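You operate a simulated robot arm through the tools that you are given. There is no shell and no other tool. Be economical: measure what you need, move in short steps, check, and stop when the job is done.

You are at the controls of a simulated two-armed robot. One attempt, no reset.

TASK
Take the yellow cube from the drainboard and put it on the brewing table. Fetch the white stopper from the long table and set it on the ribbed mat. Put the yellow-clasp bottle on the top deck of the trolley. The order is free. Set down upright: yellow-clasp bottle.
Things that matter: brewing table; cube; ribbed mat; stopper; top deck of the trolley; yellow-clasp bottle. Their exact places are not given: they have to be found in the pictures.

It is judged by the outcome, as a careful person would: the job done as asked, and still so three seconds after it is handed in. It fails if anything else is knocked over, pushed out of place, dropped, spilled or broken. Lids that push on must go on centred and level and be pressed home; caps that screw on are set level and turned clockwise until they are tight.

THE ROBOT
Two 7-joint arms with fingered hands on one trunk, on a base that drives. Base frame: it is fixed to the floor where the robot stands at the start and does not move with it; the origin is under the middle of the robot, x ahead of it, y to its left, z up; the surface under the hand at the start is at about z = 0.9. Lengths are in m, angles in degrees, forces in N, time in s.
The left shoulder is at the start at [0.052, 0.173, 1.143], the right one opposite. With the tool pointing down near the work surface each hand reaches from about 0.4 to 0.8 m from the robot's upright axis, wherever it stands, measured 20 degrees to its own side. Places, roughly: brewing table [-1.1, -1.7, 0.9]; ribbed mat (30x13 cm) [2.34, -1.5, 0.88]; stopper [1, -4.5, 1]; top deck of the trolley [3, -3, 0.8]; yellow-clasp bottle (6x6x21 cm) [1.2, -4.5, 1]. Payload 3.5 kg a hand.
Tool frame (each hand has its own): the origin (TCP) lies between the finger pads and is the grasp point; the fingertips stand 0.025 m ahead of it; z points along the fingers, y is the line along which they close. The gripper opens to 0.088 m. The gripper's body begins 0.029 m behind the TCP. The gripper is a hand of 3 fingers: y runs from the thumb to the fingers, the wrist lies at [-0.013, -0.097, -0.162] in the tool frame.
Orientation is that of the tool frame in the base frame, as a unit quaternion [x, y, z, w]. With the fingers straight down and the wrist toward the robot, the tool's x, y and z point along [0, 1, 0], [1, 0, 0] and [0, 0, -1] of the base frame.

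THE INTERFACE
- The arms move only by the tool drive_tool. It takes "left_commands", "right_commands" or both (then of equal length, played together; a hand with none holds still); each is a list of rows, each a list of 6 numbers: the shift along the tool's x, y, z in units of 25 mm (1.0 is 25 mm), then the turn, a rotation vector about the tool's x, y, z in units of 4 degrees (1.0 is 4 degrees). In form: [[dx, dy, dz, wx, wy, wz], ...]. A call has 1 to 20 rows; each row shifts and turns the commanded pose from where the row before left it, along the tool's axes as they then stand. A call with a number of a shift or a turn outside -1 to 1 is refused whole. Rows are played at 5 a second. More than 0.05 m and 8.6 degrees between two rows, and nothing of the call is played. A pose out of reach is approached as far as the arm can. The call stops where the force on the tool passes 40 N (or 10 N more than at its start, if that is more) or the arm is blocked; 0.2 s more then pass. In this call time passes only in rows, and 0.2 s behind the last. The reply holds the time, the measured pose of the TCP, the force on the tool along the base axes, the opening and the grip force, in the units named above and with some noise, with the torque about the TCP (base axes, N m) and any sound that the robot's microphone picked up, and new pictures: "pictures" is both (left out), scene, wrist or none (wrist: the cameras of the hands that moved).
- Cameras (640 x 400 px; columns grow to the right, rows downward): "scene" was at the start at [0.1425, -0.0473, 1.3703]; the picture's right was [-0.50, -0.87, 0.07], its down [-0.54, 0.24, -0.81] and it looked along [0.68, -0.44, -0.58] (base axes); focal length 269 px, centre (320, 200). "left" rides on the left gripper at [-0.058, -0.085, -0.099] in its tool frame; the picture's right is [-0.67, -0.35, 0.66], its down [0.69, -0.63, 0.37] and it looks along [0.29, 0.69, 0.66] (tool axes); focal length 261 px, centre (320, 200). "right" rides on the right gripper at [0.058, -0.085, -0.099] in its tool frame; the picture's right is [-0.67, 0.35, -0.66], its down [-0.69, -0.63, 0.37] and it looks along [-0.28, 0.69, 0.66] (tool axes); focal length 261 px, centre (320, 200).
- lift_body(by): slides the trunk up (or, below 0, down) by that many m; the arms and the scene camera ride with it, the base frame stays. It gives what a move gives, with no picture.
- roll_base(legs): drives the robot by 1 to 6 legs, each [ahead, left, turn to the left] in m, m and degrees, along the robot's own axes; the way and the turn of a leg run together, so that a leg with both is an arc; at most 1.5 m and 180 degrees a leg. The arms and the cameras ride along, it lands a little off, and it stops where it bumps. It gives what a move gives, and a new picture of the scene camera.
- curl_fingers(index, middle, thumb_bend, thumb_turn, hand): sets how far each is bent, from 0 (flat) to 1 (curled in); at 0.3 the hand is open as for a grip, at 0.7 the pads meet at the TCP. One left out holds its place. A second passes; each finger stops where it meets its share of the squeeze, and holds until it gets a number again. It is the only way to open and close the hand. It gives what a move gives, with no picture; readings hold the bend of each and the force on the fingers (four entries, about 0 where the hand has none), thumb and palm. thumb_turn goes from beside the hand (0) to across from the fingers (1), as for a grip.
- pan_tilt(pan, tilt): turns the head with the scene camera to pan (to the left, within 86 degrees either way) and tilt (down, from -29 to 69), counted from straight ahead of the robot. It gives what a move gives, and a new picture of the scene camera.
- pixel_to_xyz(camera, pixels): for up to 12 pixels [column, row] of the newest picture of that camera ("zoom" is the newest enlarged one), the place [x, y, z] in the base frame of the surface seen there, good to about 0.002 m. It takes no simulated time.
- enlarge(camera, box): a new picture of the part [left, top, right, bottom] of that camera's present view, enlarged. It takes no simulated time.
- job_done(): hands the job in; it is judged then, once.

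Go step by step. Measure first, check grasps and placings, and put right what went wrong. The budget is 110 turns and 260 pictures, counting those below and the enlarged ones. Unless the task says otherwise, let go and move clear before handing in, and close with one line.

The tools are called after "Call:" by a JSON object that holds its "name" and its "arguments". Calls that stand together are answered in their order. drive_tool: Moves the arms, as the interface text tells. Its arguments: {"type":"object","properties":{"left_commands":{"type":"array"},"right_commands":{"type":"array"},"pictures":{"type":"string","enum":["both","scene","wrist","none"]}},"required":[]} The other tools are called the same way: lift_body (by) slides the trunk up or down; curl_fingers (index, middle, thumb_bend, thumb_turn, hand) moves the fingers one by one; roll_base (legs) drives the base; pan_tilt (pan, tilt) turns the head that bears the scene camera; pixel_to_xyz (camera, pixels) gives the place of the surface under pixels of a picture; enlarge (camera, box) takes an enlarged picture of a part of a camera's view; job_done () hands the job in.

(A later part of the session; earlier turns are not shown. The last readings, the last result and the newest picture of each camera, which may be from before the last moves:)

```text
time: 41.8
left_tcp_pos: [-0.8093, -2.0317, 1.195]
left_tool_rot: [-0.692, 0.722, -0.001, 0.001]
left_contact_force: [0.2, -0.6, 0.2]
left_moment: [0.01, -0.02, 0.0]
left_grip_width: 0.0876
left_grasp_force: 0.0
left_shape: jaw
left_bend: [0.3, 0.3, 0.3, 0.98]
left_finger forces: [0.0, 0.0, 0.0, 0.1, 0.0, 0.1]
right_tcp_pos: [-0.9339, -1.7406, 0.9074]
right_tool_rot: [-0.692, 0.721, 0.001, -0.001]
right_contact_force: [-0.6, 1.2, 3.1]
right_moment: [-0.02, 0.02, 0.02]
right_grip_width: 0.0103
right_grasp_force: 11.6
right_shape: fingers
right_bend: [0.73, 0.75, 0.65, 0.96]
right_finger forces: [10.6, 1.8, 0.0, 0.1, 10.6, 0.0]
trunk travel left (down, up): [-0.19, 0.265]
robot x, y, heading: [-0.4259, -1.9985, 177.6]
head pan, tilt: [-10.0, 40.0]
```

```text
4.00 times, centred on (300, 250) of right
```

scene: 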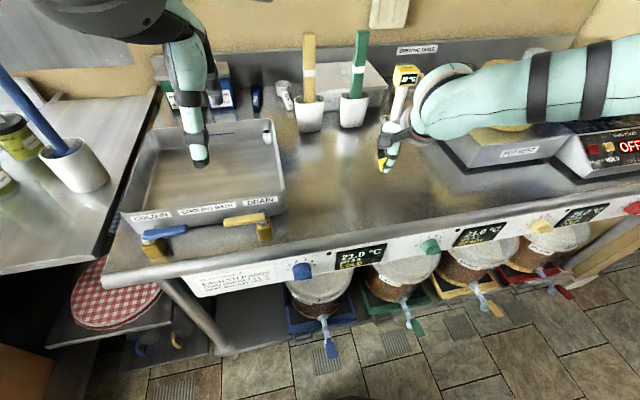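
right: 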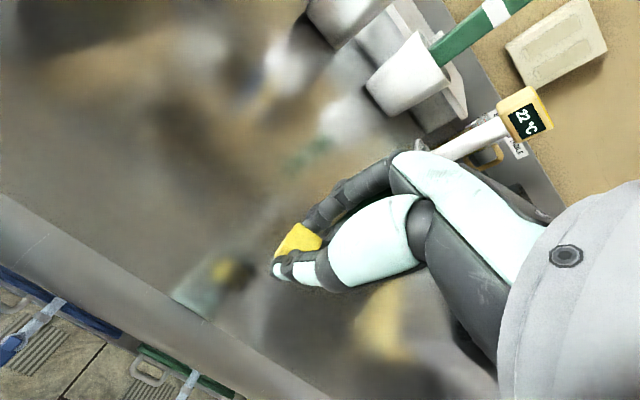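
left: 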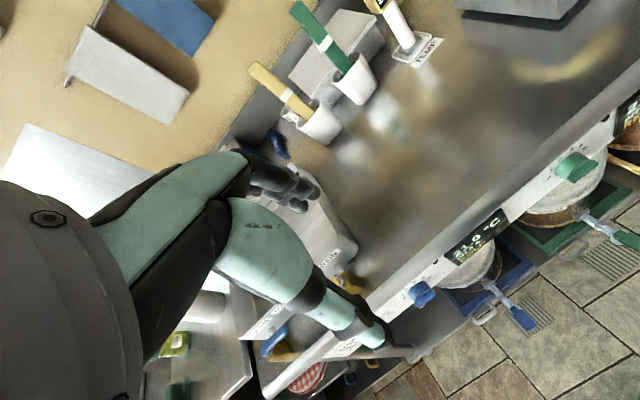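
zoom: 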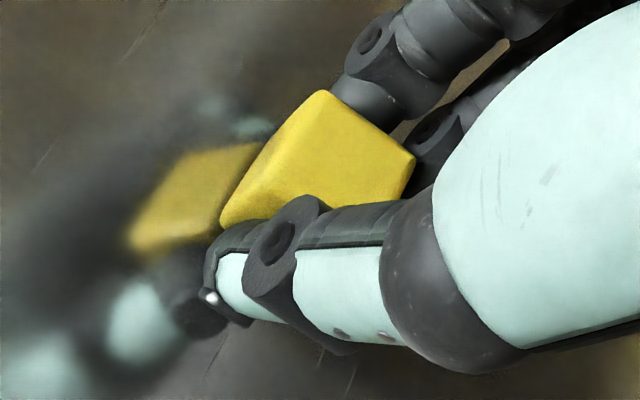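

Contact (3 N) shows and the cube touches its reflection. I open the fingers and lift away.

Call:
{"name": "curl_fingers", "arguments": {"hand": "right", "index": 0.3, "middle": 0.3, "thumb_bend": 0.3}}

Call:
{"name": "drive_tool", "arguments": {"right_commands": [[0, 0, -1, 0, 0, 0], [0, 0, -1, 0, 0, 0], [0, 0, -1, 0, 0, 0], [0, 0, -1, 0, 0, 0], [0, 0, -1, 0, 0, 0], [0, 0, -1, 0, 0, 0], [0, 0, -1, 0, 0, 0], [0, 0, -1, 0, 0, 0], [0, 0, -1, 0, 0, 0]]}}

```text
time: 42.8
left_tcp_pos: [-0.8108, -2.0321, 1.194]
left_tool_rot: [-0.692, 0.722, 0.0, 0.0]
left_contact_force: [0.4, -0.8, -0.1]
left_moment: [-0.05, 0.01, 0.0]
left_grip_width: 0.0876
left_grasp_force: 0.1
left_shape: jaw
left_bend: [0.3, 0.3, 0.3, 0.98]
left_finger forces: [0.0, 0.0, 0.0, 0.0, 0.0, 0.1]
right_tcp_pos: [-0.9348, -1.7416, 0.9066]
right_tool_rot: [-0.692, 0.722, 0.0, 0.0]
right_contact_force: [0.6, 0.1, 0.4]
right_moment: [-0.01, 0.01, 0.01]
right_grip_width: 0.0845
right_grasp_force: 0.1
right_shape: fingers
right_bend: [0.3, 0.3, 0.3, 0.97]
right_finger forces: [0.1, 0.0, 0.0, 0.0, 0.0, 0.0]
trunk travel left (down, up): [-0.19, 0.265]
robot x, y, heading: [-0.4303, -2.0003, 177.5]
head pan, tilt: [-10.0, 40.0]
```

```text
time: 44.8
left_tcp_pos: [-0.8088, -2.033, 1.1947]
left_tool_rot: [-0.692, 0.722, 0.0, 0.0]
left_contact_force: [-0.9, -0.6, 0.0]
left_moment: [0.01, -0.01, -0.01]
left_grip_width: 0.0877
left_grasp_force: 0.0
left_shape: jaw
left_bend: [0.3, 0.3, 0.3, 0.98]
left_finger forces: [0.0, 0.0, 0.1, 0.0, 0.0, 0.0]
right_tcp_pos: [-0.9325, -1.7422, 1.1319]
right_tool_rot: [-0.693, 0.721, -0.001, 0.0]
right_contact_force: [0.5, -0.2, -0.2]
right_moment: [-0.01, 0.0, -0.02]
right_grip_width: 0.0846
right_grasp_force: 0.1
right_shape: fingers
right_bend: [0.3, 0.3, 0.3, 0.97]
right_finger forces: [0.0, 0.1, 0.0, 0.0, 0.0, 0.1]
trunk travel left (down, up): [-0.19, 0.265]
robot x, y, heading: [-0.4299, -1.9998, 177.7]
head pan, tilt: [-10.0, 40.0]
```

scene: 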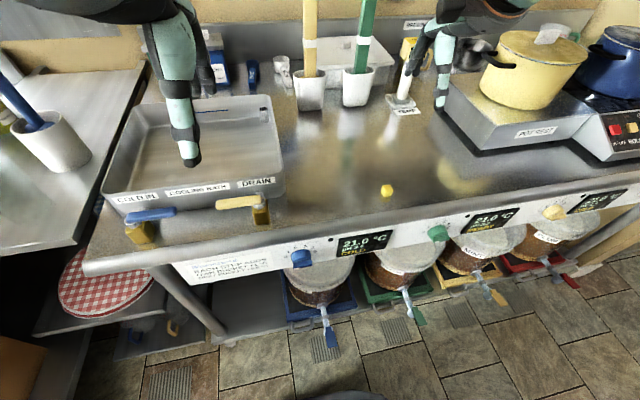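
right: 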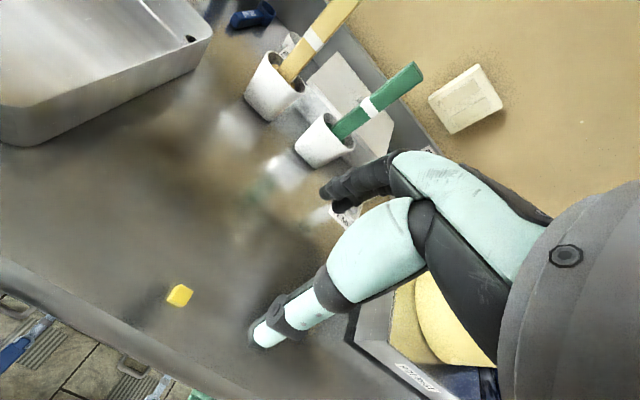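

The cube rests on the brewing table at (387,190). Next I back off, face -y, and look toward the long table.

Call:
{"name": "roll_base", "arguments": {"legs": [[-0.5, 0, 0], [0, 0, 90]]}}

Call:
{"name": "pan_tilt", "arguments": {"pan": 30, "tilt": 18}}

```text
time: 51.6
left_tcp_pos: [0.1089, -2.3989, 1.1941]
left_tool_rot: [1.0, -0.012, 0.0, 0.0]
left_contact_force: [0.7, 0.4, 0.6]
left_moment: [-0.01, 0.03, 0.01]
left_grip_width: 0.0875
left_grasp_force: 0.0
left_shape: jaw
left_bend: [0.3, 0.3, 0.3, 0.98]
left_finger forces: [0.0, 0.0, 0.0, 0.0, 0.0, 0.0]
right_tcp_pos: [-0.1788, -2.5285, 1.132]
right_tool_rot: [1.0, -0.012, 0.0, 0.0]
right_contact_force: [-0.2, -0.1, -0.1]
right_moment: [0.0, 0.0, 0.01]
right_grip_width: 0.0846
right_grasp_force: 0.0
right_shape: fingers
right_bend: [0.3, 0.3, 0.3, 0.97]
right_finger forces: [0.0, 0.1, 0.1, 0.1, 0.1, 0.0]
trunk travel left (down, up): [-0.19, 0.265]
robot x, y, heading: [0.072, -2.0177, -91.5]
head pan, tilt: [-10.0, 40.0]
```

scene: 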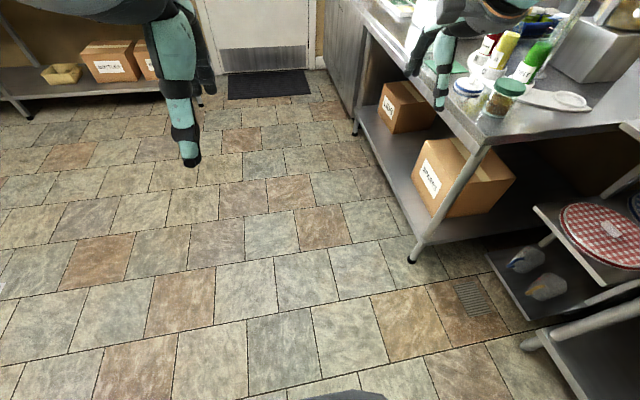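

```text
time: 52.7
left_tcp_pos: [0.109, -2.4002, 1.1946]
left_tool_rot: [1.0, -0.013, 0.0, 0.0]
left_contact_force: [0.2, -0.3, -0.6]
left_moment: [-0.01, 0.03, -0.01]
left_grip_width: 0.0876
left_grasp_force: 0.1
left_shape: jaw
left_bend: [0.3, 0.3, 0.3, 0.98]
left_finger forces: [0.0, 0.1, 0.1, 0.1, 0.1, 0.0]
right_tcp_pos: [-0.1789, -2.5288, 1.1326]
right_tool_rot: [1.0, -0.012, 0.0, 0.0]
right_contact_force: [0.4, -0.1, -0.1]
right_moment: [0.01, 0.01, 0.02]
right_grip_width: 0.0845
right_grasp_force: 0.0
right_shape: fingers
right_bend: [0.3, 0.3, 0.3, 0.97]
right_finger forces: [0.0, 0.0, 0.0, 0.0, 0.0, 0.0]
trunk travel left (down, up): [-0.19, 0.265]
robot x, y, heading: [0.0732, -2.0173, -91.4]
head pan, tilt: [30.0, 18.0]
```

scene: 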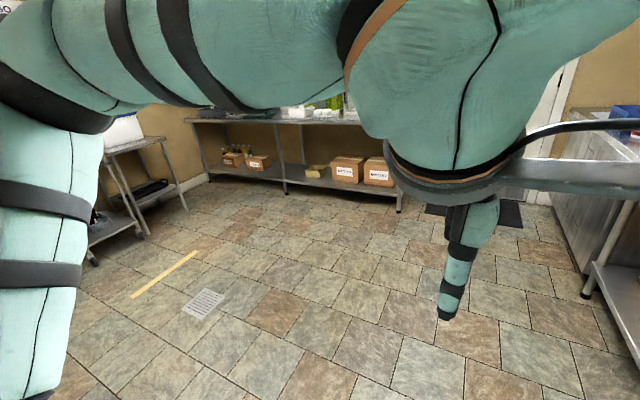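

The long table is straight ahead-left behind the arm (190–400, 120), and the floor is free. I measure its front edge and drive closer.

Call:
{"name": "pixel_to_xyz", "arguments": {"camera": "scene", "pixels": [[220, 122], [330, 122], [360, 122], [205, 172], [398, 205], [190, 200], [140, 230]]}}

Call:
{"name": "roll_base", "arguments": {"legs": [[0.7, 0.5, 1.5], [0.65, 0.5, 0]]}}

Call:
{"name": "pan_tilt", "arguments": {"pan": 0, "tilt": 20}}

```text
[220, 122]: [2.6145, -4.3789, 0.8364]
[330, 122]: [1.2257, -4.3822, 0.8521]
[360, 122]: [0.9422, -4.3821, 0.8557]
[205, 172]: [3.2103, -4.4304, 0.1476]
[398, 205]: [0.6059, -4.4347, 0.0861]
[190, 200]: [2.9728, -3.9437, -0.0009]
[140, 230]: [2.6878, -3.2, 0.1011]
```

```text
time: 61.2
left_tcp_pos: [1.0966, -3.7627, 1.1948]
left_tool_rot: [1.0, -0.006, 0.0, 0.0]
left_contact_force: [0.1, -0.5, -0.3]
left_moment: [0.02, 0.01, 0.01]
left_grip_width: 0.0877
left_grasp_force: 0.0
left_shape: jaw
left_bend: [0.3, 0.3, 0.3, 0.98]
left_finger forces: [0.0, 0.0, 0.1, 0.1, 0.1, 0.0]
right_tcp_pos: [0.8114, -3.8955, 1.1329]
right_tool_rot: [1.0, -0.006, 0.001, 0.0]
right_contact_force: [-0.6, -0.5, 0.1]
right_moment: [0.03, -0.03, 0.01]
right_grip_width: 0.0844
right_grasp_force: 0.0
right_shape: fingers
right_bend: [0.3, 0.3, 0.3, 0.97]
right_finger forces: [0.0, 0.0, 0.0, 0.0, 0.0, 0.0]
trunk travel left (down, up): [-0.19, 0.265]
robot x, y, heading: [1.0555, -3.3851, -90.7]
head pan, tilt: [30.0, 18.0]
```

scene: 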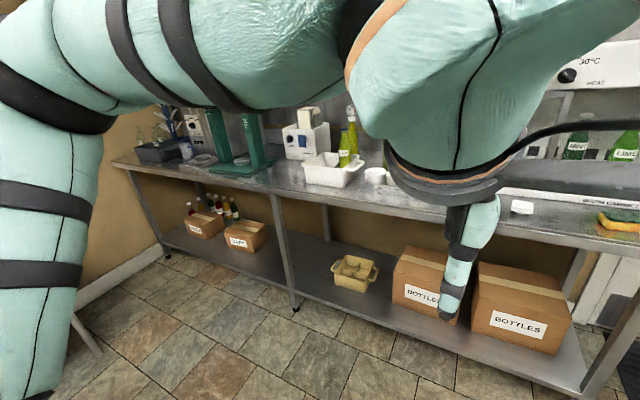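

```text
time: 62.2
left_tcp_pos: [1.0984, -3.7624, 1.1955]
left_tool_rot: [1.0, -0.006, 0.0, 0.001]
left_contact_force: [0.0, -0.5, 0.8]
left_moment: [-0.01, 0.03, 0.0]
left_grip_width: 0.0876
left_grasp_force: 0.1
left_shape: jaw
left_bend: [0.3, 0.3, 0.3, 0.98]
left_finger forces: [0.0, 0.1, 0.0, 0.1, 0.0, 0.0]
right_tcp_pos: [0.8131, -3.8956, 1.1323]
right_tool_rot: [1.0, -0.006, -0.001, 0.0]
right_contact_force: [0.8, 0.1, 0.2]
right_moment: [0.02, 0.01, -0.03]
right_grip_width: 0.0843
right_grasp_force: 0.0
right_shape: fingers
right_bend: [0.3, 0.3, 0.3, 0.97]
right_finger forces: [0.0, 0.0, 0.1, 0.0, 0.0, 0.0]
trunk travel left (down, up): [-0.19, 0.265]
robot x, y, heading: [1.0515, -3.3835, -90.4]
head pan, tilt: [0.0, 20.0]
```

scene: 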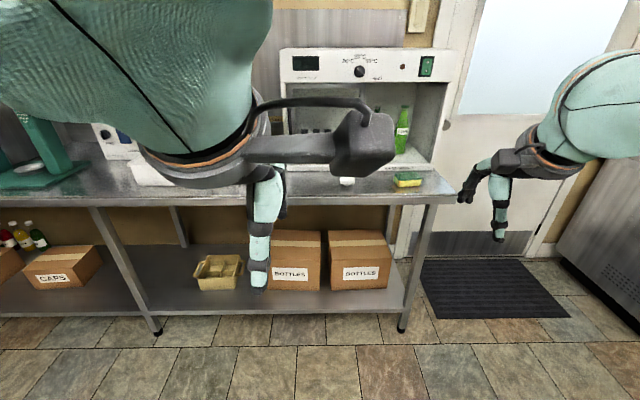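

The arms hide much of the table. I move the left hand to the left and down, out of the view.

Call:
{"name": "drive_tool", "arguments": {"left_commands": [[1, 0, 1, 0, 0, 0], [1, 0, 1, 0, 0, 0], [1, 0, 1, 0, 0, 0], [1, 0, 1, 0, 0, 0], [1, 0, 1, 0, 0, 0], [1, 0, 1, 0, 0, 0], [1, 0, 1, 0, 0, 0], [1, 0, 1, 0, 0, 0]], "pictures": "scene"}}

```text
time: 64.0
left_tcp_pos: [1.2069, -3.7647, 1.0862]
left_tool_rot: [1.0, -0.006, 0.0, 0.0]
left_contact_force: [0.1, 0.8, 0.1]
left_moment: [-0.01, -0.01, 0.02]
left_grip_width: 0.0877
left_grasp_force: 0.0
left_shape: jaw
left_bend: [0.3, 0.3, 0.3, 0.98]
left_finger forces: [0.0, 0.0, 0.1, 0.1, 0.0, 0.0]
left hand out of reach, approached as far as the arm can: row 5, 6, 7, 8
right_tcp_pos: [0.8128, -3.8954, 1.1323]
right_tool_rot: [1.0, -0.006, 0.001, 0.0]
right_contact_force: [-0.6, 0.4, 0.0]
right_moment: [0.01, 0.0, -0.01]
right_grip_width: 0.0844
right_grasp_force: 0.1
right_shape: fingers
right_bend: [0.3, 0.3, 0.3, 0.97]
right_finger forces: [0.0, 0.1, 0.0, 0.1, 0.1, 0.0]
trunk travel left (down, up): [-0.19, 0.265]
robot x, y, heading: [1.0557, -3.3815, -90.6]
head pan, tilt: [0.0, 20.0]
```

scene: 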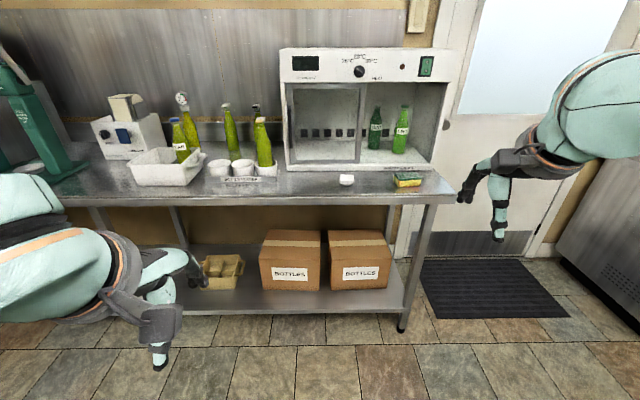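

Now the table is in view: bottles around (180–265, 140) and a small white thing at (346,180). I enlarge those.

Call:
{"name": "enlarge", "arguments": {"camera": "scene", "box": [90, 80, 290, 205]}}

Call:
{"name": "enlarge", "arguments": {"camera": "scene", "box": [270, 90, 450, 203]}}

```text
3.20 times, centred on (190, 142) of scene
```

zoom: 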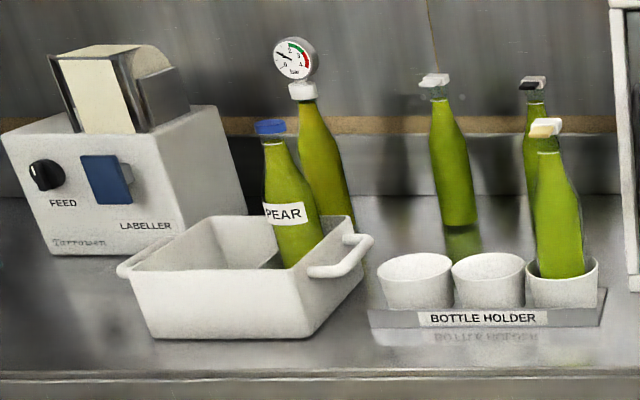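

```text
3.54 times, centred on (360, 146) of scene
```

zoom: 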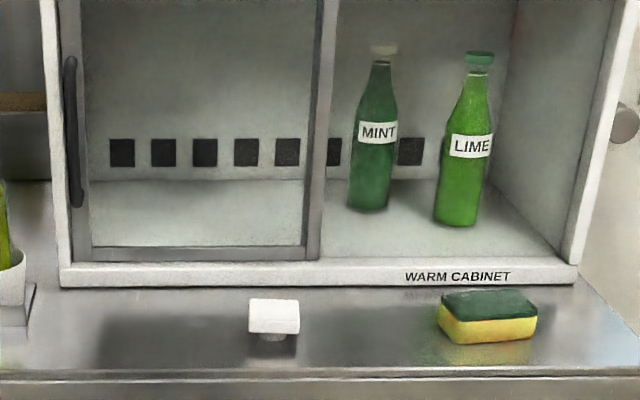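

The yellow-clasp bottle seems to stand in the right cup of the holder (clasp at (261,120)); the white stopper is at (346,180). I zoom in on the clasp and measure.

Call:
{"name": "enlarge", "arguments": {"camera": "scene", "box": [220, 90, 284, 130]}}

Call:
{"name": "pixel_to_xyz", "arguments": {"camera": "scene", "pixels": [[261, 119], [264, 135], [265, 158], [266, 168], [243, 167], [220, 167], [347, 176], [347, 183], [347, 195], [230, 130], [245, 183], [300, 190]]}}

```text
10.00 times, centred on (252, 110) of scene
```

zoom: 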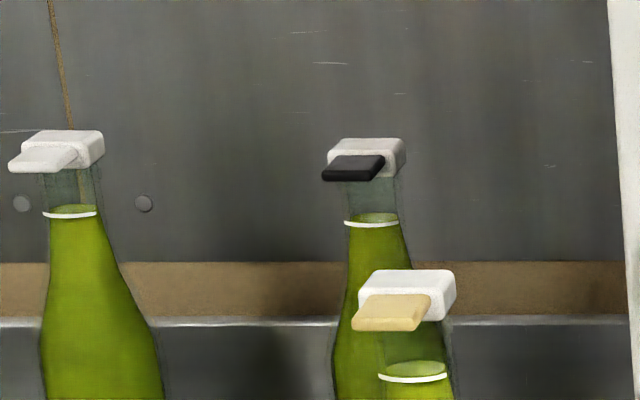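

```text
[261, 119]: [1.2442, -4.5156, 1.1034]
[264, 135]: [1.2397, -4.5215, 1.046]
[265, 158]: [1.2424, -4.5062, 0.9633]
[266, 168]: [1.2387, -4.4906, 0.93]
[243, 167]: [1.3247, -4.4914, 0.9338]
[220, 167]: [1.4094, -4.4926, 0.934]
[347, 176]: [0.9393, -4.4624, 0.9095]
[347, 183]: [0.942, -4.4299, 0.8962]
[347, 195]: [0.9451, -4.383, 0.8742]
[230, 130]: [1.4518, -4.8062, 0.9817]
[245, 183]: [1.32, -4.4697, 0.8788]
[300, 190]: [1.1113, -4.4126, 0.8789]
```

The yellow clasp is on the bottle in the holder's right cup, axis near (1.241,-4.535); the stopper is at (0.94,-4.445). I'll take the bottle from the side with the left hand, so I turn the left hand: yaw first, then pitch up.

Call:
{"name": "drive_tool", "arguments": {"left_commands": [[0, 0, 0, 0, 0, 1], [0, 0, 0, 0, 0, 1], [0, 0, 0, 0, 0, 1], [0, 0, 0, 0, 0, 1], [0, 0, 0, 0, 0, 1], [0, 0, 0, 0, 0, 1], [0, 0, 0, 0, 0, 1], [0, 0, 0, 0, 0, 1], [0, 0, 0, 0, 0, 1], [0, 0, 0, 0, 0, 1], [0, 0, 0, 0, 0, 1], [0, 0, 0, 0, 0, 1], [0, 0, 0, 0, 0, 1], [0, 0, 0, 0, 0, 1], [0, 0, 0, 0, 0, 1], [0, 0, 0, 0, 0, 1], [0, 0, 0, 0, 0, 1], [0, 0, 0, 0, 0, 1], [0, 0, 0, 0, 0, 1], [0, 0, 0, 0, 0, 1]], "pictures": "scene"}}

```text
time: 68.2
left_tcp_pos: [1.1998, -3.761, 1.0776]
left_tool_rot: [0.903, -0.429, 0.014, -0.004]
left_contact_force: [0.3, -1.0, 0.7]
left_moment: [0.0, -0.02, -0.01]
left_grip_width: 0.0877
left_grasp_force: 0.1
left_shape: jaw
left_bend: [0.3, 0.3, 0.3, 0.98]
left_finger forces: [0.0, 0.0, 0.0, 0.0, 0.0, 0.1]
left hand out of reach, approached as far as the arm can: row 13, 14, 15, 16, 17, 18, 19, 20
right_tcp_pos: [0.8124, -3.8965, 1.1315]
right_tool_rot: [1.0, -0.006, -0.001, 0.001]
right_contact_force: [0.2, -0.5, 0.6]
right_moment: [0.01, -0.01, 0.01]
right_grip_width: 0.0845
right_grasp_force: 0.1
right_shape: fingers
right_bend: [0.3, 0.3, 0.3, 0.97]
right_finger forces: [0.0, 0.0, 0.0, 0.0, 0.1, 0.0]
trunk travel left (down, up): [-0.19, 0.265]
robot x, y, heading: [1.0547, -3.3814, -91.0]
head pan, tilt: [0.0, 20.0]
```

scene: 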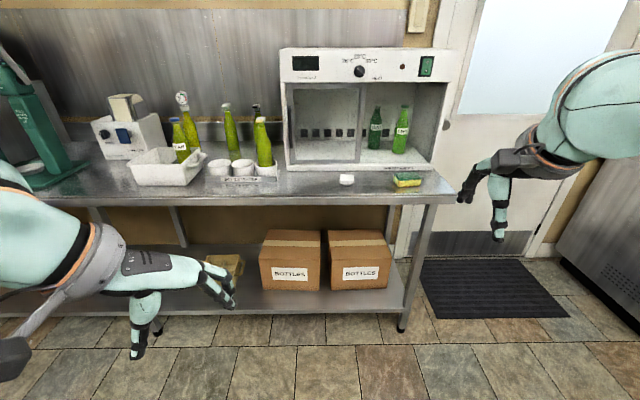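

The yaw stopped near 50°. I pitch the hand up about the robot's right axis while reaching forward.

Call:
{"name": "drive_tool", "arguments": {"left_commands": [[0.31, 0.25, 0.04, -0.632, 0.775, 0], [0.31, 0.25, 0.04, -0.632, 0.775, 0], [0.31, 0.25, 0.04, -0.632, 0.775, 0], [0.31, 0.25, 0.04, -0.632, 0.775, 0], [0.29, 0.23, 0.15, -0.632, 0.775, 0], [0.29, 0.23, 0.15, -0.632, 0.775, 0], [0.29, 0.23, 0.15, -0.632, 0.775, 0], [0.29, 0.23, 0.15, -0.632, 0.775, 0], [0.24, 0.2, 0.25, -0.632, 0.775, 0], [0.24, 0.2, 0.25, -0.632, 0.775, 0], [0.24, 0.2, 0.25, -0.632, 0.775, 0], [0.24, 0.2, 0.25, -0.632, 0.775, 0], [0.19, 0.16, 0.32, -0.632, 0.775, 0], [0.19, 0.16, 0.32, -0.632, 0.775, 0], [0.19, 0.16, 0.32, -0.632, 0.775, 0]], "pictures": "scene"}}

```text
time: 71.4
left_tcp_pos: [1.1929, -3.8729, 1.0784]
left_tool_rot: [0.823, -0.41, 0.182, 0.35]
left_contact_force: [0.2, 0.3, -0.2]
left_moment: [-0.04, 0.01, 0.05]
left_grip_width: 0.0874
left_grasp_force: 0.0
left_shape: jaw
left_bend: [0.3, 0.3, 0.3, 0.98]
left_finger forces: [0.1, 0.1, 0.1, 0.0, 0.1, 0.0]
left hand out of reach, approached as far as the arm can: row 12, 13, 14, 15
right_tcp_pos: [0.8124, -3.8957, 1.1322]
right_tool_rot: [1.0, -0.007, 0.0, 0.0]
right_contact_force: [0.1, 0.1, -0.9]
right_moment: [0.01, 0.03, -0.03]
right_grip_width: 0.0843
right_grasp_force: 0.0
right_shape: fingers
right_bend: [0.3, 0.3, 0.3, 0.97]
right_finger forces: [0.1, 0.1, 0.0, 0.1, 0.0, 0.0]
trunk travel left (down, up): [-0.19, 0.265]
robot x, y, heading: [1.056, -3.3825, -90.9]
head pan, tilt: [0.0, 20.0]
```

scene: 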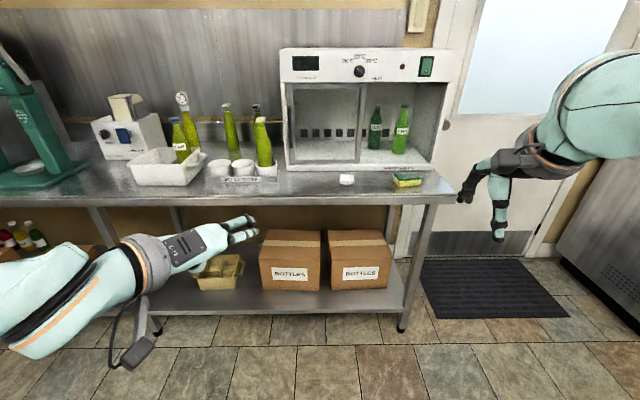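

The hand now points forward-down at 46° with its closing line tilted. I roll about the tool's z to level the closing line, reaching forward a bit.

Call:
{"name": "drive_tool", "arguments": {"left_commands": [[0.28, 0.19, 0.36, 0, 0, 1], [0.28, 0.18, 0.36, 0, 0, 1], [0.3, 0.15, 0.36, 0, 0, 1], [0.3, 0.13, 0.36, 0, 0, 1], [0.31, 0.11, 0.36, 0, 0, 1], [0.32, 0.09, 0.36, 0, 0, 1], [0.33, 0.06, 0.36, 0, 0, 1], [0.34, 0.04, 0.36, 0, 0, 1], [0.34, 0.02, 0.36, 0, 0, 1]], "pictures": "scene"}}

```text
time: 73.4
left_tcp_pos: [1.1964, -3.9841, 1.0761]
left_tool_rot: [0.656, -0.644, 0.282, 0.277]
left_contact_force: [-0.1, 0.2, -0.3]
left_moment: [0.01, 0.01, -0.02]
left_grip_width: 0.0878
left_grasp_force: 0.0
left_shape: jaw
left_bend: [0.3, 0.3, 0.3, 0.98]
left_finger forces: [0.0, 0.0, 0.1, 0.1, 0.1, 0.1]
right_tcp_pos: [0.8128, -3.8961, 1.1308]
right_tool_rot: [1.0, -0.006, 0.0, 0.0]
right_contact_force: [0.1, -0.2, 0.2]
right_moment: [0.0, 0.03, 0.02]
right_grip_width: 0.0846
right_grasp_force: 0.1
right_shape: fingers
right_bend: [0.3, 0.3, 0.3, 0.97]
right_finger forces: [0.1, 0.0, 0.1, 0.1, 0.0, 0.1]
trunk travel left (down, up): [-0.19, 0.265]
robot x, y, heading: [1.0548, -3.3835, -90.6]
head pan, tilt: [0.0, 20.0]
```

scene: 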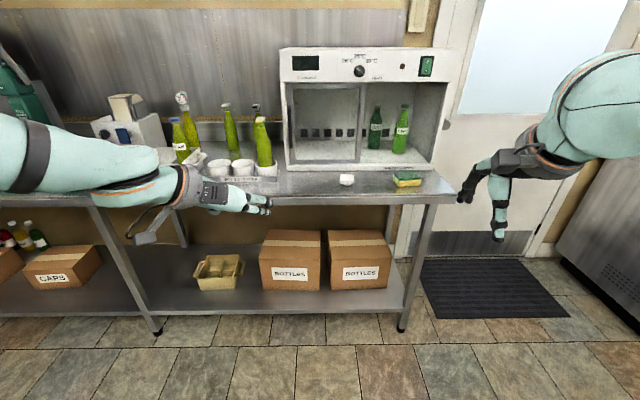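

The closing line is now level and the fingers point 46° down-forward. I pitch up 28° more.

Call:
{"name": "drive_tool", "arguments": {"left_commands": [[0, 0, 0, 0, 1, 0], [0, 0, 0, 0, 1, 0], [0, 0, 0, 0, 1, 0], [0, 0, 0, 0, 1, 0], [0, 0, 0, 0, 1, 0], [0, 0, 0, 0, 1, 0], [0, 0, 0, 0, 1, 0]], "pictures": "none"}}

Call:
{"name": "pixel_to_xyz", "arguments": {"camera": "scene", "pixels": [[285, 165], [291, 168], [284, 130], [262, 140], [253, 150], [347, 177], [342, 182], [352, 182], [347, 185], [330, 168], [345, 174]]}}

```text
time: 75.0
left_tcp_pos: [1.2081, -3.9894, 1.0936]
left_tool_rot: [0.583, -0.575, 0.409, 0.402]
left_contact_force: [-0.4, -0.1, 0.9]
left_moment: [-0.02, 0.0, 0.0]
left_grip_width: 0.0875
left_grasp_force: 0.0
left_shape: jaw
left_bend: [0.3, 0.3, 0.3, 0.98]
left_finger forces: [0.1, 0.0, 0.1, 0.0, 0.0, 0.1]
left hand out of reach, approached as far as the arm can: row 6, 7
right_tcp_pos: [0.8127, -3.8963, 1.1325]
right_tool_rot: [1.0, -0.007, 0.0, 0.0]
right_contact_force: [0.6, -0.6, 0.3]
right_moment: [-0.03, 0.05, -0.02]
right_grip_width: 0.0844
right_grasp_force: 0.1
right_shape: fingers
right_bend: [0.3, 0.3, 0.3, 0.97]
right_finger forces: [0.0, 0.1, 0.1, 0.1, 0.1, 0.0]
trunk travel left (down, up): [-0.19, 0.265]
robot x, y, heading: [1.0568, -3.3858, -90.8]
head pan, tilt: [0.0, 20.0]
```

```text
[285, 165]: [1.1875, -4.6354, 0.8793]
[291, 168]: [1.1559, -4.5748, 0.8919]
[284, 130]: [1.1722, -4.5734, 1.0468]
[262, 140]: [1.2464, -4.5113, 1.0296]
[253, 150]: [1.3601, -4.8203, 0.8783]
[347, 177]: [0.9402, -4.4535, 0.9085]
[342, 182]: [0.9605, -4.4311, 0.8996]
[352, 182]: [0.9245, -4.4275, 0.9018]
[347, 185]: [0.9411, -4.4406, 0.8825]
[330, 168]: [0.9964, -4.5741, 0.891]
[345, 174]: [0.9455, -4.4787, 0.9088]
```

The left hand is at a good 70° pitch. Next I do the stopper: raise the left hand, drive to the long table, and bring the right hand above the stopper at (0.942,-4.453).

Call:
{"name": "drive_tool", "arguments": {"left_commands": [[0.94, 0, -0.34, 0, 0, 0], [0.94, 0, -0.34, 0, 0, 0], [0.94, 0, -0.34, 0, 0, 0], [0.94, 0, -0.34, 0, 0, 0]], "pictures": "none"}}

Call:
{"name": "roll_base", "arguments": {"legs": [[0.46, 0.13, 0.8]]}}

```text
time: 76.0
left_tcp_pos: [1.2067, -3.9899, 1.1959]
left_tool_rot: [0.584, -0.574, 0.408, 0.403]
left_contact_force: [0.1, -0.5, 0.8]
left_moment: [-0.01, 0.01, 0.03]
left_grip_width: 0.0878
left_grasp_force: 0.1
left_shape: jaw
left_bend: [0.3, 0.3, 0.3, 0.98]
left_finger forces: [0.0, 0.0, 0.0, 0.1, 0.0, 0.0]
right_tcp_pos: [0.8114, -3.8951, 1.1332]
right_tool_rot: [1.0, -0.005, 0.001, 0.002]
right_contact_force: [0.6, 0.2, 0.7]
right_moment: [-0.01, 0.0, 0.02]
right_grip_width: 0.0848
right_grasp_force: 0.0
right_shape: fingers
right_bend: [0.3, 0.3, 0.3, 0.97]
right_finger forces: [0.0, 0.0, 0.0, 0.1, 0.0, 0.0]
trunk travel left (down, up): [-0.19, 0.265]
robot x, y, heading: [1.0513, -3.3832, -90.6]
head pan, tilt: [0.0, 20.0]
```

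```text
time: 78.8
left_tcp_pos: [1.3448, -4.4524, 1.1936]
left_tool_rot: [0.588, -0.57, 0.412, 0.399]
left_contact_force: [0.6, 0.7, 0.3]
left_moment: [-0.02, -0.01, -0.01]
left_grip_width: 0.0877
left_grasp_force: 0.1
left_shape: jaw
left_bend: [0.3, 0.3, 0.3, 0.98]
left_finger forces: [0.0, 0.0, 0.0, 0.1, 0.1, 0.0]
right_tcp_pos: [0.9475, -4.3628, 1.132]
right_tool_rot: [1.0, 0.001, 0.0, 0.0]
right_contact_force: [-0.7, 0.1, 0.5]
right_moment: [0.03, 0.0, 0.02]
right_grip_width: 0.0844
right_grasp_force: 0.0
right_shape: fingers
right_bend: [0.3, 0.3, 0.3, 0.97]
right_finger forces: [0.0, 0.0, 0.0, 0.0, 0.0, 0.0]
trunk travel left (down, up): [-0.19, 0.265]
robot x, y, heading: [1.1814, -3.8478, -89.8]
head pan, tilt: [0.0, 20.0]
```

scene: 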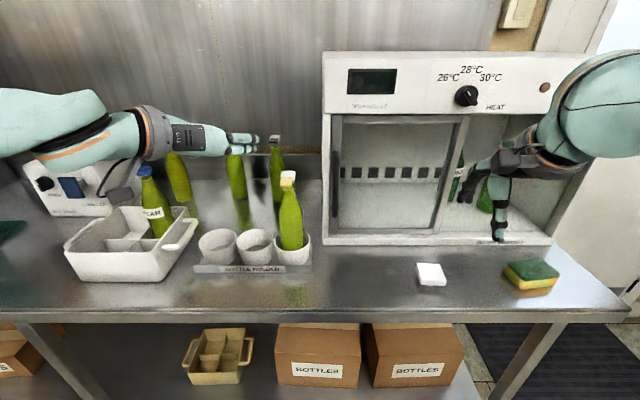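

The stopper shows at (431,274) and the left hand is clear of all bottles. I remeasure it and the bottle.

Call:
{"name": "enlarge", "arguments": {"camera": "scene", "box": [399, 250, 463, 290]}}

Call:
{"name": "pixel_to_xyz", "arguments": {"camera": "scene", "pixels": [[419, 265], [442, 266], [445, 280], [420, 281], [431, 272], [431, 290], [431, 284], [288, 175], [289, 185], [291, 210], [293, 235], [504, 210]]}}

```text
10.00 times, centred on (431, 270) of scene
```

zoom: 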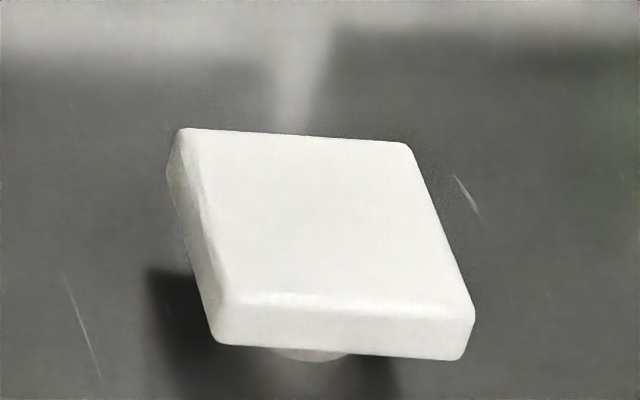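

```text
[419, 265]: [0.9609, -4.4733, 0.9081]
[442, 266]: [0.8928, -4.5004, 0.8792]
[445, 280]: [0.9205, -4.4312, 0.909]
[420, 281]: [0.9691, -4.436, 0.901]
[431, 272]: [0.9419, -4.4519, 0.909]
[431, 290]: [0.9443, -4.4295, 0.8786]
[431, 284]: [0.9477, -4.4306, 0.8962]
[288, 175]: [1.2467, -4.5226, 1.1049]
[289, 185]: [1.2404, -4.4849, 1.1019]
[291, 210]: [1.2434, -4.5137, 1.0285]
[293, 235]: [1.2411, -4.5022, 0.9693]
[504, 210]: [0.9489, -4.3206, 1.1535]
```

The stopper's cap is a 40 mm slab, centre (0.942,-4.452), z 0.896–0.909. I bring the right hand above it and down to z≈0.96.

Call:
{"name": "drive_tool", "arguments": {"right_commands": [[-0.1, 1, 0.3, 0, 0, 0], [-0.1, 1, 0.7, 0, 0, 0], [0, 1, 1, 0, 0, 0], [0, 0.56, 1, 0, 0, 0], [0, 0, 1, 0, 0, 0], [0, 0, 1, 0, 0, 0], [0, 0, 1, 0, 0, 0]]}}

```text
time: 80.4
left_tcp_pos: [1.344, -4.4528, 1.1942]
left_tool_rot: [0.588, -0.57, 0.411, 0.4]
left_contact_force: [-0.2, 0.6, 0.0]
left_moment: [-0.01, 0.01, 0.0]
left_grip_width: 0.0875
left_grasp_force: 0.1
left_shape: jaw
left_bend: [0.3, 0.3, 0.3, 0.98]
left_finger forces: [0.0, 0.1, 0.0, 0.0, 0.0, 0.1]
right_tcp_pos: [0.9349, -4.4435, 0.9833]
right_tool_rot: [1.0, 0.0, 0.0, 0.0]
right_contact_force: [-0.1, -0.6, 0.4]
right_moment: [0.01, 0.03, 0.03]
right_grip_width: 0.0846
right_grasp_force: 0.2
right_shape: fingers
right_bend: [0.3, 0.3, 0.3, 0.97]
right_finger forces: [0.0, 0.0, 0.0, 0.0, 0.0, 0.0]
right hand out of reach, approached as far as the arm can: row 6, 7
trunk travel left (down, up): [-0.19, 0.265]
robot x, y, heading: [1.1822, -3.8448, -90.0]
head pan, tilt: [0.0, 20.0]
```

scene: 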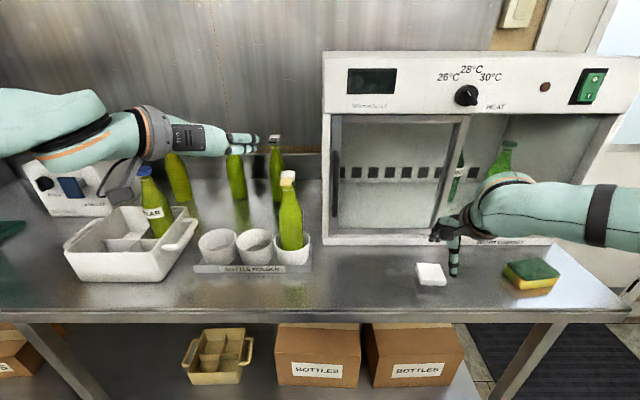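
right: 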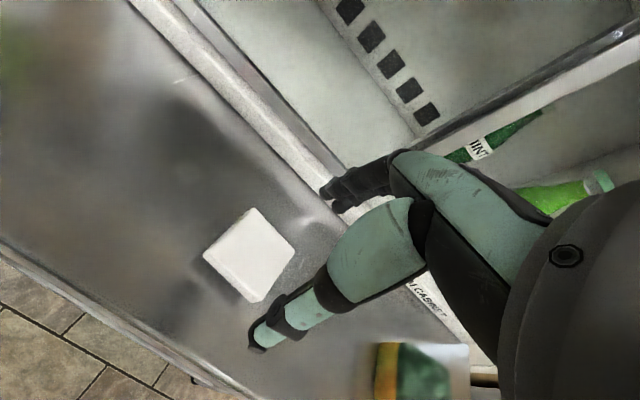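

Reach ends at z 0.983, so the trunk will do the rest; first I raise the left hand to keep it clear and correct the right hand sideways.

Call:
{"name": "drive_tool", "arguments": {"left_commands": [[0.94, 0, -0.34, 0, 0, 0], [0.94, 0, -0.34, 0, 0, 0], [0.94, 0, -0.34, 0, 0, 0]], "right_commands": [[0.14, 0.18, -0.2, 0, 0, 0], [0.14, 0.18, 0, 0, 0, 0], [0, 0, 0, 0, 0, 0]], "pictures": "none"}}

Call:
{"name": "lift_body", "arguments": {"by": -0.04}}

Call:
{"name": "enlarge", "arguments": {"camera": "right", "box": [160, 120, 480, 320]}}

```text
time: 81.2
left_tcp_pos: [1.344, -4.4527, 1.27]
left_tool_rot: [0.587, -0.571, 0.411, 0.4]
left_contact_force: [-0.1, 0.1, -0.2]
left_moment: [-0.04, 0.02, 0.03]
left_grip_width: 0.0878
left_grasp_force: 0.0
left_shape: jaw
left_bend: [0.3, 0.3, 0.3, 0.98]
left_finger forces: [0.0, 0.1, 0.0, 0.0, 0.0, 0.0]
right_tcp_pos: [0.9366, -4.4452, 0.9922]
right_tool_rot: [1.0, 0.001, 0.001, 0.0]
right_contact_force: [0.7, 0.4, 0.5]
right_moment: [-0.02, 0.0, 0.0]
right_grip_width: 0.0845
right_grasp_force: 0.0
right_shape: fingers
right_bend: [0.3, 0.3, 0.3, 0.97]
right_finger forces: [0.0, 0.1, 0.1, 0.0, 0.0, 0.0]
right hand out of reach, approached as far as the arm can: row 1, 2
trunk travel left (down, up): [-0.19, 0.265]
robot x, y, heading: [1.1798, -3.8489, -90.1]
head pan, tilt: [0.0, 20.0]
```

```text
time: 82.0
left_tcp_pos: [1.3433, -4.4623, 1.216]
left_tool_rot: [0.59, -0.574, 0.405, 0.397]
left_contact_force: [-0.3, -0.1, 0.3]
left_moment: [0.0, 0.03, 0.01]
left_grip_width: 0.0876
left_grasp_force: 0.1
left_shape: jaw
left_bend: [0.3, 0.3, 0.3, 0.98]
left_finger forces: [0.1, 0.0, 0.0, 0.0, 0.0, 0.0]
right_tcp_pos: [0.9368, -4.4433, 0.9518]
right_tool_rot: [1.0, 0.001, 0.0, 0.001]
right_contact_force: [-0.7, 0.6, 1.2]
right_moment: [-0.02, 0.01, 0.02]
right_grip_width: 0.0845
right_grasp_force: 0.1
right_shape: fingers
right_bend: [0.3, 0.3, 0.3, 0.97]
right_finger forces: [0.0, 0.0, 0.0, 0.0, 0.1, 0.1]
trunk travel left (down, up): [-0.15, 0.305]
robot x, y, heading: [1.1808, -3.8511, -89.9]
head pan, tilt: [0.0, 20.0]
```

```text
2.00 times, centred on (320, 220) of right
```

zoom: 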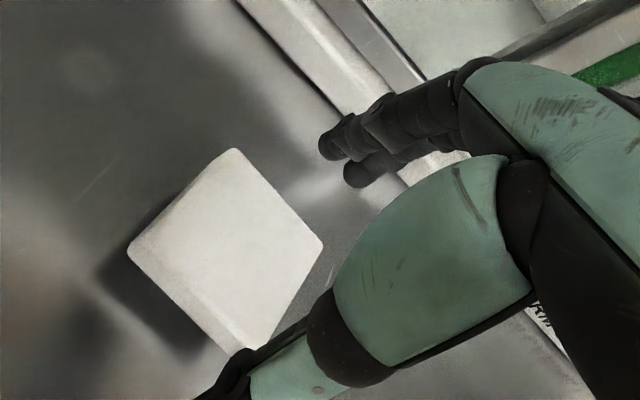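

The hand is about 9 mm short and 5 mm right of the stopper. I nudge the base and look.

Call:
{"name": "roll_base", "arguments": {"legs": [[0.01, 0.005, 0]]}}

Call:
{"name": "lift_body", "arguments": {"by": -0.036}}

Call:
{"name": "enlarge", "arguments": {"camera": "right", "box": [160, 120, 480, 320]}}

```text
time: 82.8
left_tcp_pos: [1.3478, -4.4701, 1.2173]
left_tool_rot: [0.59, -0.574, 0.406, 0.397]
left_contact_force: [0.2, -0.7, -0.4]
left_moment: [0.01, -0.01, 0.0]
left_grip_width: 0.0875
left_grasp_force: 0.1
left_shape: jaw
left_bend: [0.3, 0.3, 0.3, 0.98]
left_finger forces: [0.0, 0.0, 0.1, 0.0, 0.1, 0.1]
right_tcp_pos: [0.941, -4.4512, 0.9524]
right_tool_rot: [1.0, 0.001, 0.001, 0.001]
right_contact_force: [1.3, -0.7, -0.2]
right_moment: [-0.01, 0.01, -0.03]
right_grip_width: 0.0844
right_grasp_force: 0.0
right_shape: fingers
right_bend: [0.3, 0.3, 0.3, 0.97]
right_finger forces: [0.0, 0.1, 0.0, 0.0, 0.0, 0.0]
trunk travel left (down, up): [-0.15, 0.305]
robot x, y, heading: [1.186, -3.8558, -90.0]
head pan, tilt: [0.0, 20.0]
```

scene: 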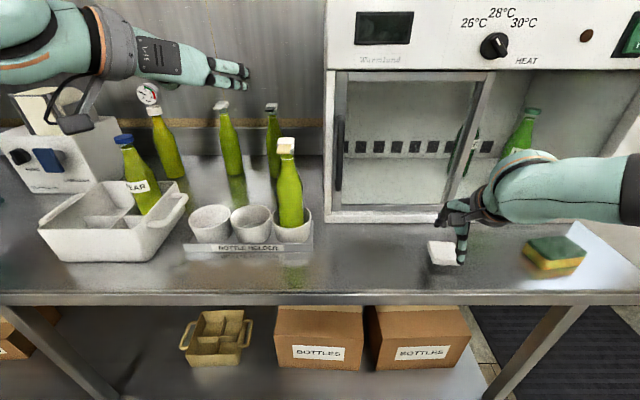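

```text
time: 83.6
left_tcp_pos: [1.3489, -4.4963, 1.1396]
left_tool_rot: [0.602, -0.586, 0.388, 0.38]
left_contact_force: [-0.4, -0.6, -0.3]
left_moment: [0.0, 0.01, 0.02]
left_grip_width: 0.0876
left_grasp_force: 0.0
left_shape: jaw
left_bend: [0.3, 0.3, 0.3, 0.98]
left_finger forces: [0.0, 0.0, 0.1, 0.0, 0.1, 0.1]
right_tcp_pos: [0.9435, -4.4535, 0.9157]
right_tool_rot: [1.0, 0.001, 0.001, 0.001]
right_contact_force: [-0.4, 0.7, 0.2]
right_moment: [-0.01, -0.02, 0.01]
right_grip_width: 0.0843
right_grasp_force: 0.0
right_shape: fingers
right_bend: [0.3, 0.3, 0.3, 0.97]
right_finger forces: [0.0, 0.0, 0.1, 0.0, 0.0, 0.0]
trunk travel left (down, up): [-0.114, 0.341]
robot x, y, heading: [1.1869, -3.8581, -89.6]
head pan, tilt: [0.0, 20.0]
```

```text
2.00 times, centred on (320, 220) of right
```

zoom: 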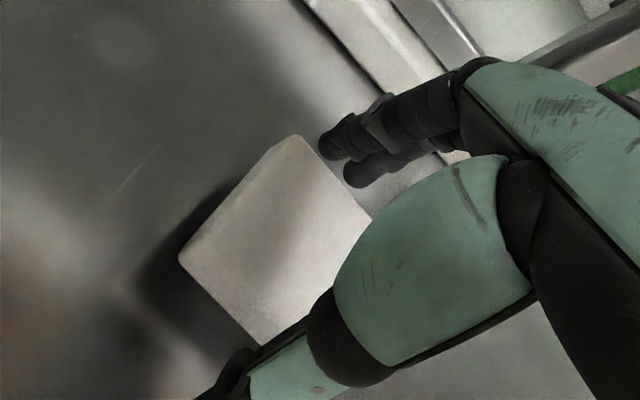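

The right hand is centred over the stopper at z 0.916, tips below the cap's underside. The left hand drooped a little, so I stop lowering and close the right hand here.

Call:
{"name": "curl_fingers", "arguments": {"hand": "right", "index": 0.75, "middle": 0.75, "thumb_bend": 0.75}}

Call:
{"name": "pan_tilt", "arguments": {"pan": 35, "tilt": 25}}

Call:
{"name": "enlarge", "arguments": {"camera": "right", "box": [160, 120, 480, 320]}}

```text
time: 84.6
left_tcp_pos: [1.3477, -4.498, 1.1398]
left_tool_rot: [0.601, -0.587, 0.387, 0.381]
left_contact_force: [-0.2, 0.4, 0.2]
left_moment: [0.01, -0.03, 0.01]
left_grip_width: 0.0877
left_grasp_force: 0.1
left_shape: jaw
left_bend: [0.3, 0.3, 0.3, 0.98]
left_finger forces: [0.1, 0.0, 0.0, 0.1, 0.0, 0.0]
right_tcp_pos: [0.9426, -4.4532, 0.9145]
right_tool_rot: [1.0, 0.001, 0.001, 0.0]
right_contact_force: [-0.6, -1.3, 3.3]
right_moment: [0.01, -0.04, -0.01]
right_grip_width: 0.0449
right_grasp_force: 24.3
right_shape: fingers
right_bend: [0.52, 0.58, 0.49, 0.95]
right_finger forces: [12.8, 10.9, 0.0, 0.0, 24.2, 0.0]
trunk travel left (down, up): [-0.114, 0.341]
robot x, y, heading: [1.1909, -3.8599, -89.9]
head pan, tilt: [0.0, 20.0]
```

```text
time: 85.6
left_tcp_pos: [1.3486, -4.4978, 1.1396]
left_tool_rot: [0.602, -0.587, 0.387, 0.379]
left_contact_force: [-0.1, -0.2, 0.6]
left_moment: [0.0, 0.0, 0.01]
left_grip_width: 0.088
left_grasp_force: 0.1
left_shape: jaw
left_bend: [0.3, 0.3, 0.3, 0.98]
left_finger forces: [0.1, 0.0, 0.0, 0.1, 0.0, 0.0]
right_tcp_pos: [0.9422, -4.4538, 0.915]
right_tool_rot: [1.0, 0.001, 0.001, 0.001]
right_contact_force: [-0.3, -2.3, 2.4]
right_moment: [0.01, -0.04, -0.01]
right_grip_width: 0.0451
right_grasp_force: 23.5
right_shape: fingers
right_bend: [0.52, 0.58, 0.49, 0.95]
right_finger forces: [12.7, 10.9, 0.0, 0.0, 24.3, 0.0]
trunk travel left (down, up): [-0.114, 0.341]
robot x, y, heading: [1.1855, -3.8595, -89.8]
head pan, tilt: [35.0, 25.0]
```

scene: 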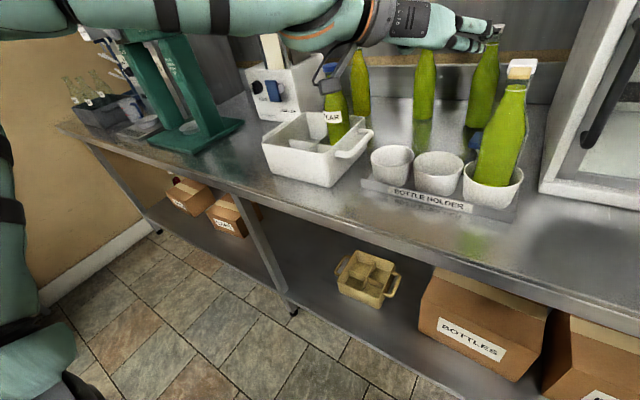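

```text
2.00 times, centred on (320, 220) of right
```

zoom: 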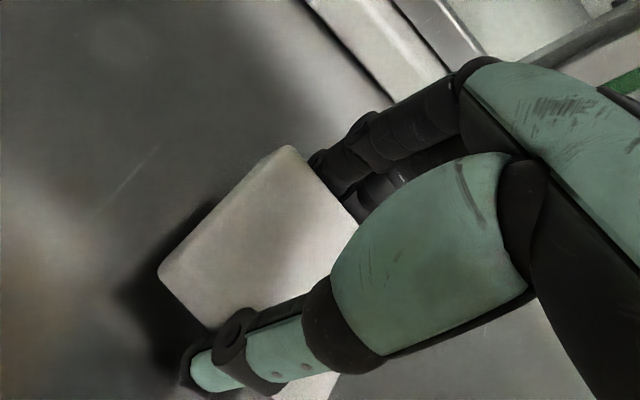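

The stopper is gripped with 24 N. The left hand's camera bracket is close to the PEAR bottle's cap (330,70), so I lift the trunk at once.

Call:
{"name": "lift_body", "arguments": {"by": 0.12}}

Call:
{"name": "pan_tilt", "arguments": {"pan": 15, "tilt": 28}}

Call:
{"name": "enlarge", "arguments": {"camera": "right", "box": [160, 120, 480, 320]}}

```text
time: 87.1
left_tcp_pos: [1.3481, -4.4978, 1.2584]
left_tool_rot: [0.602, -0.586, 0.387, 0.38]
left_contact_force: [-0.1, -0.7, 0.8]
left_moment: [0.01, -0.02, 0.01]
left_grip_width: 0.0878
left_grasp_force: 0.1
left_shape: jaw
left_bend: [0.3, 0.3, 0.3, 0.98]
left_finger forces: [0.0, 0.0, 0.1, 0.0, 0.0, 0.0]
right_tcp_pos: [0.9413, -4.4428, 1.0652]
right_tool_rot: [1.0, 0.001, 0.001, 0.026]
right_contact_force: [-0.6, 0.1, -1.2]
right_moment: [-0.01, -0.02, 0.0]
right_grip_width: 0.0452
right_grasp_force: 23.5
right_shape: fingers
right_bend: [0.52, 0.59, 0.48, 0.95]
right_finger forces: [11.9, 10.7, 0.1, 0.0, 24.1, 0.0]
trunk travel left (down, up): [-0.234, 0.221]
robot x, y, heading: [1.1892, -3.8537, -89.5]
head pan, tilt: [35.0, 25.0]
```

```text
time: 87.9
left_tcp_pos: [1.3492, -4.498, 1.2608]
left_tool_rot: [0.602, -0.586, 0.387, 0.38]
left_contact_force: [-0.4, -0.2, -0.1]
left_moment: [0.01, -0.01, 0.02]
left_grip_width: 0.0877
left_grasp_force: 0.2
left_shape: jaw
left_bend: [0.3, 0.3, 0.3, 0.98]
left_finger forces: [0.0, 0.0, 0.0, 0.0, 0.1, 0.1]
right_tcp_pos: [0.9413, -4.4422, 1.0673]
right_tool_rot: [1.0, 0.0, 0.001, 0.026]
right_contact_force: [-0.7, -0.3, -0.4]
right_moment: [-0.03, -0.01, 0.03]
right_grip_width: 0.0454
right_grasp_force: 23.5
right_shape: fingers
right_bend: [0.52, 0.59, 0.48, 0.95]
right_finger forces: [12.0, 10.7, 0.0, 0.0, 24.1, 0.0]
trunk travel left (down, up): [-0.234, 0.221]
robot x, y, heading: [1.186, -3.8556, -89.8]
head pan, tilt: [15.0, 28.0]
```

scene: 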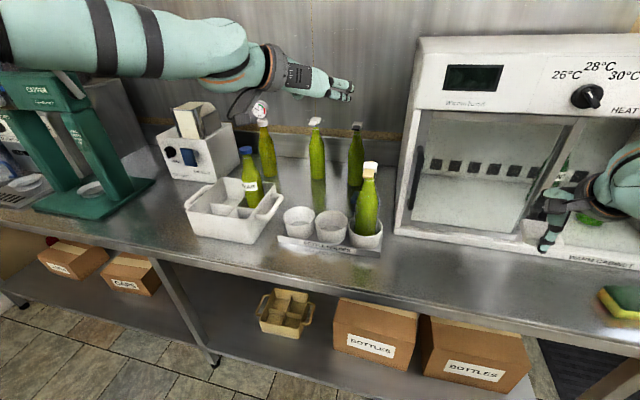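

```text
2.00 times, centred on (320, 220) of right
```

zoom: 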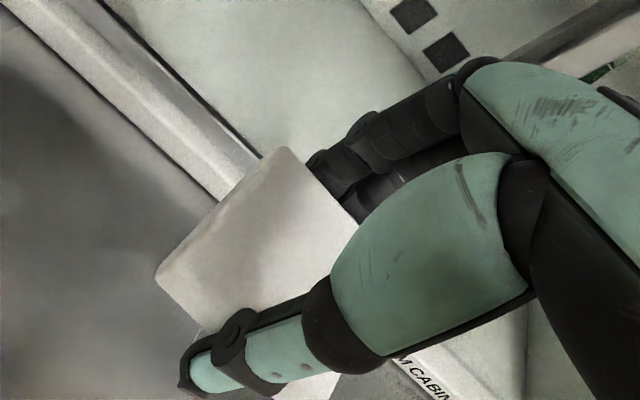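

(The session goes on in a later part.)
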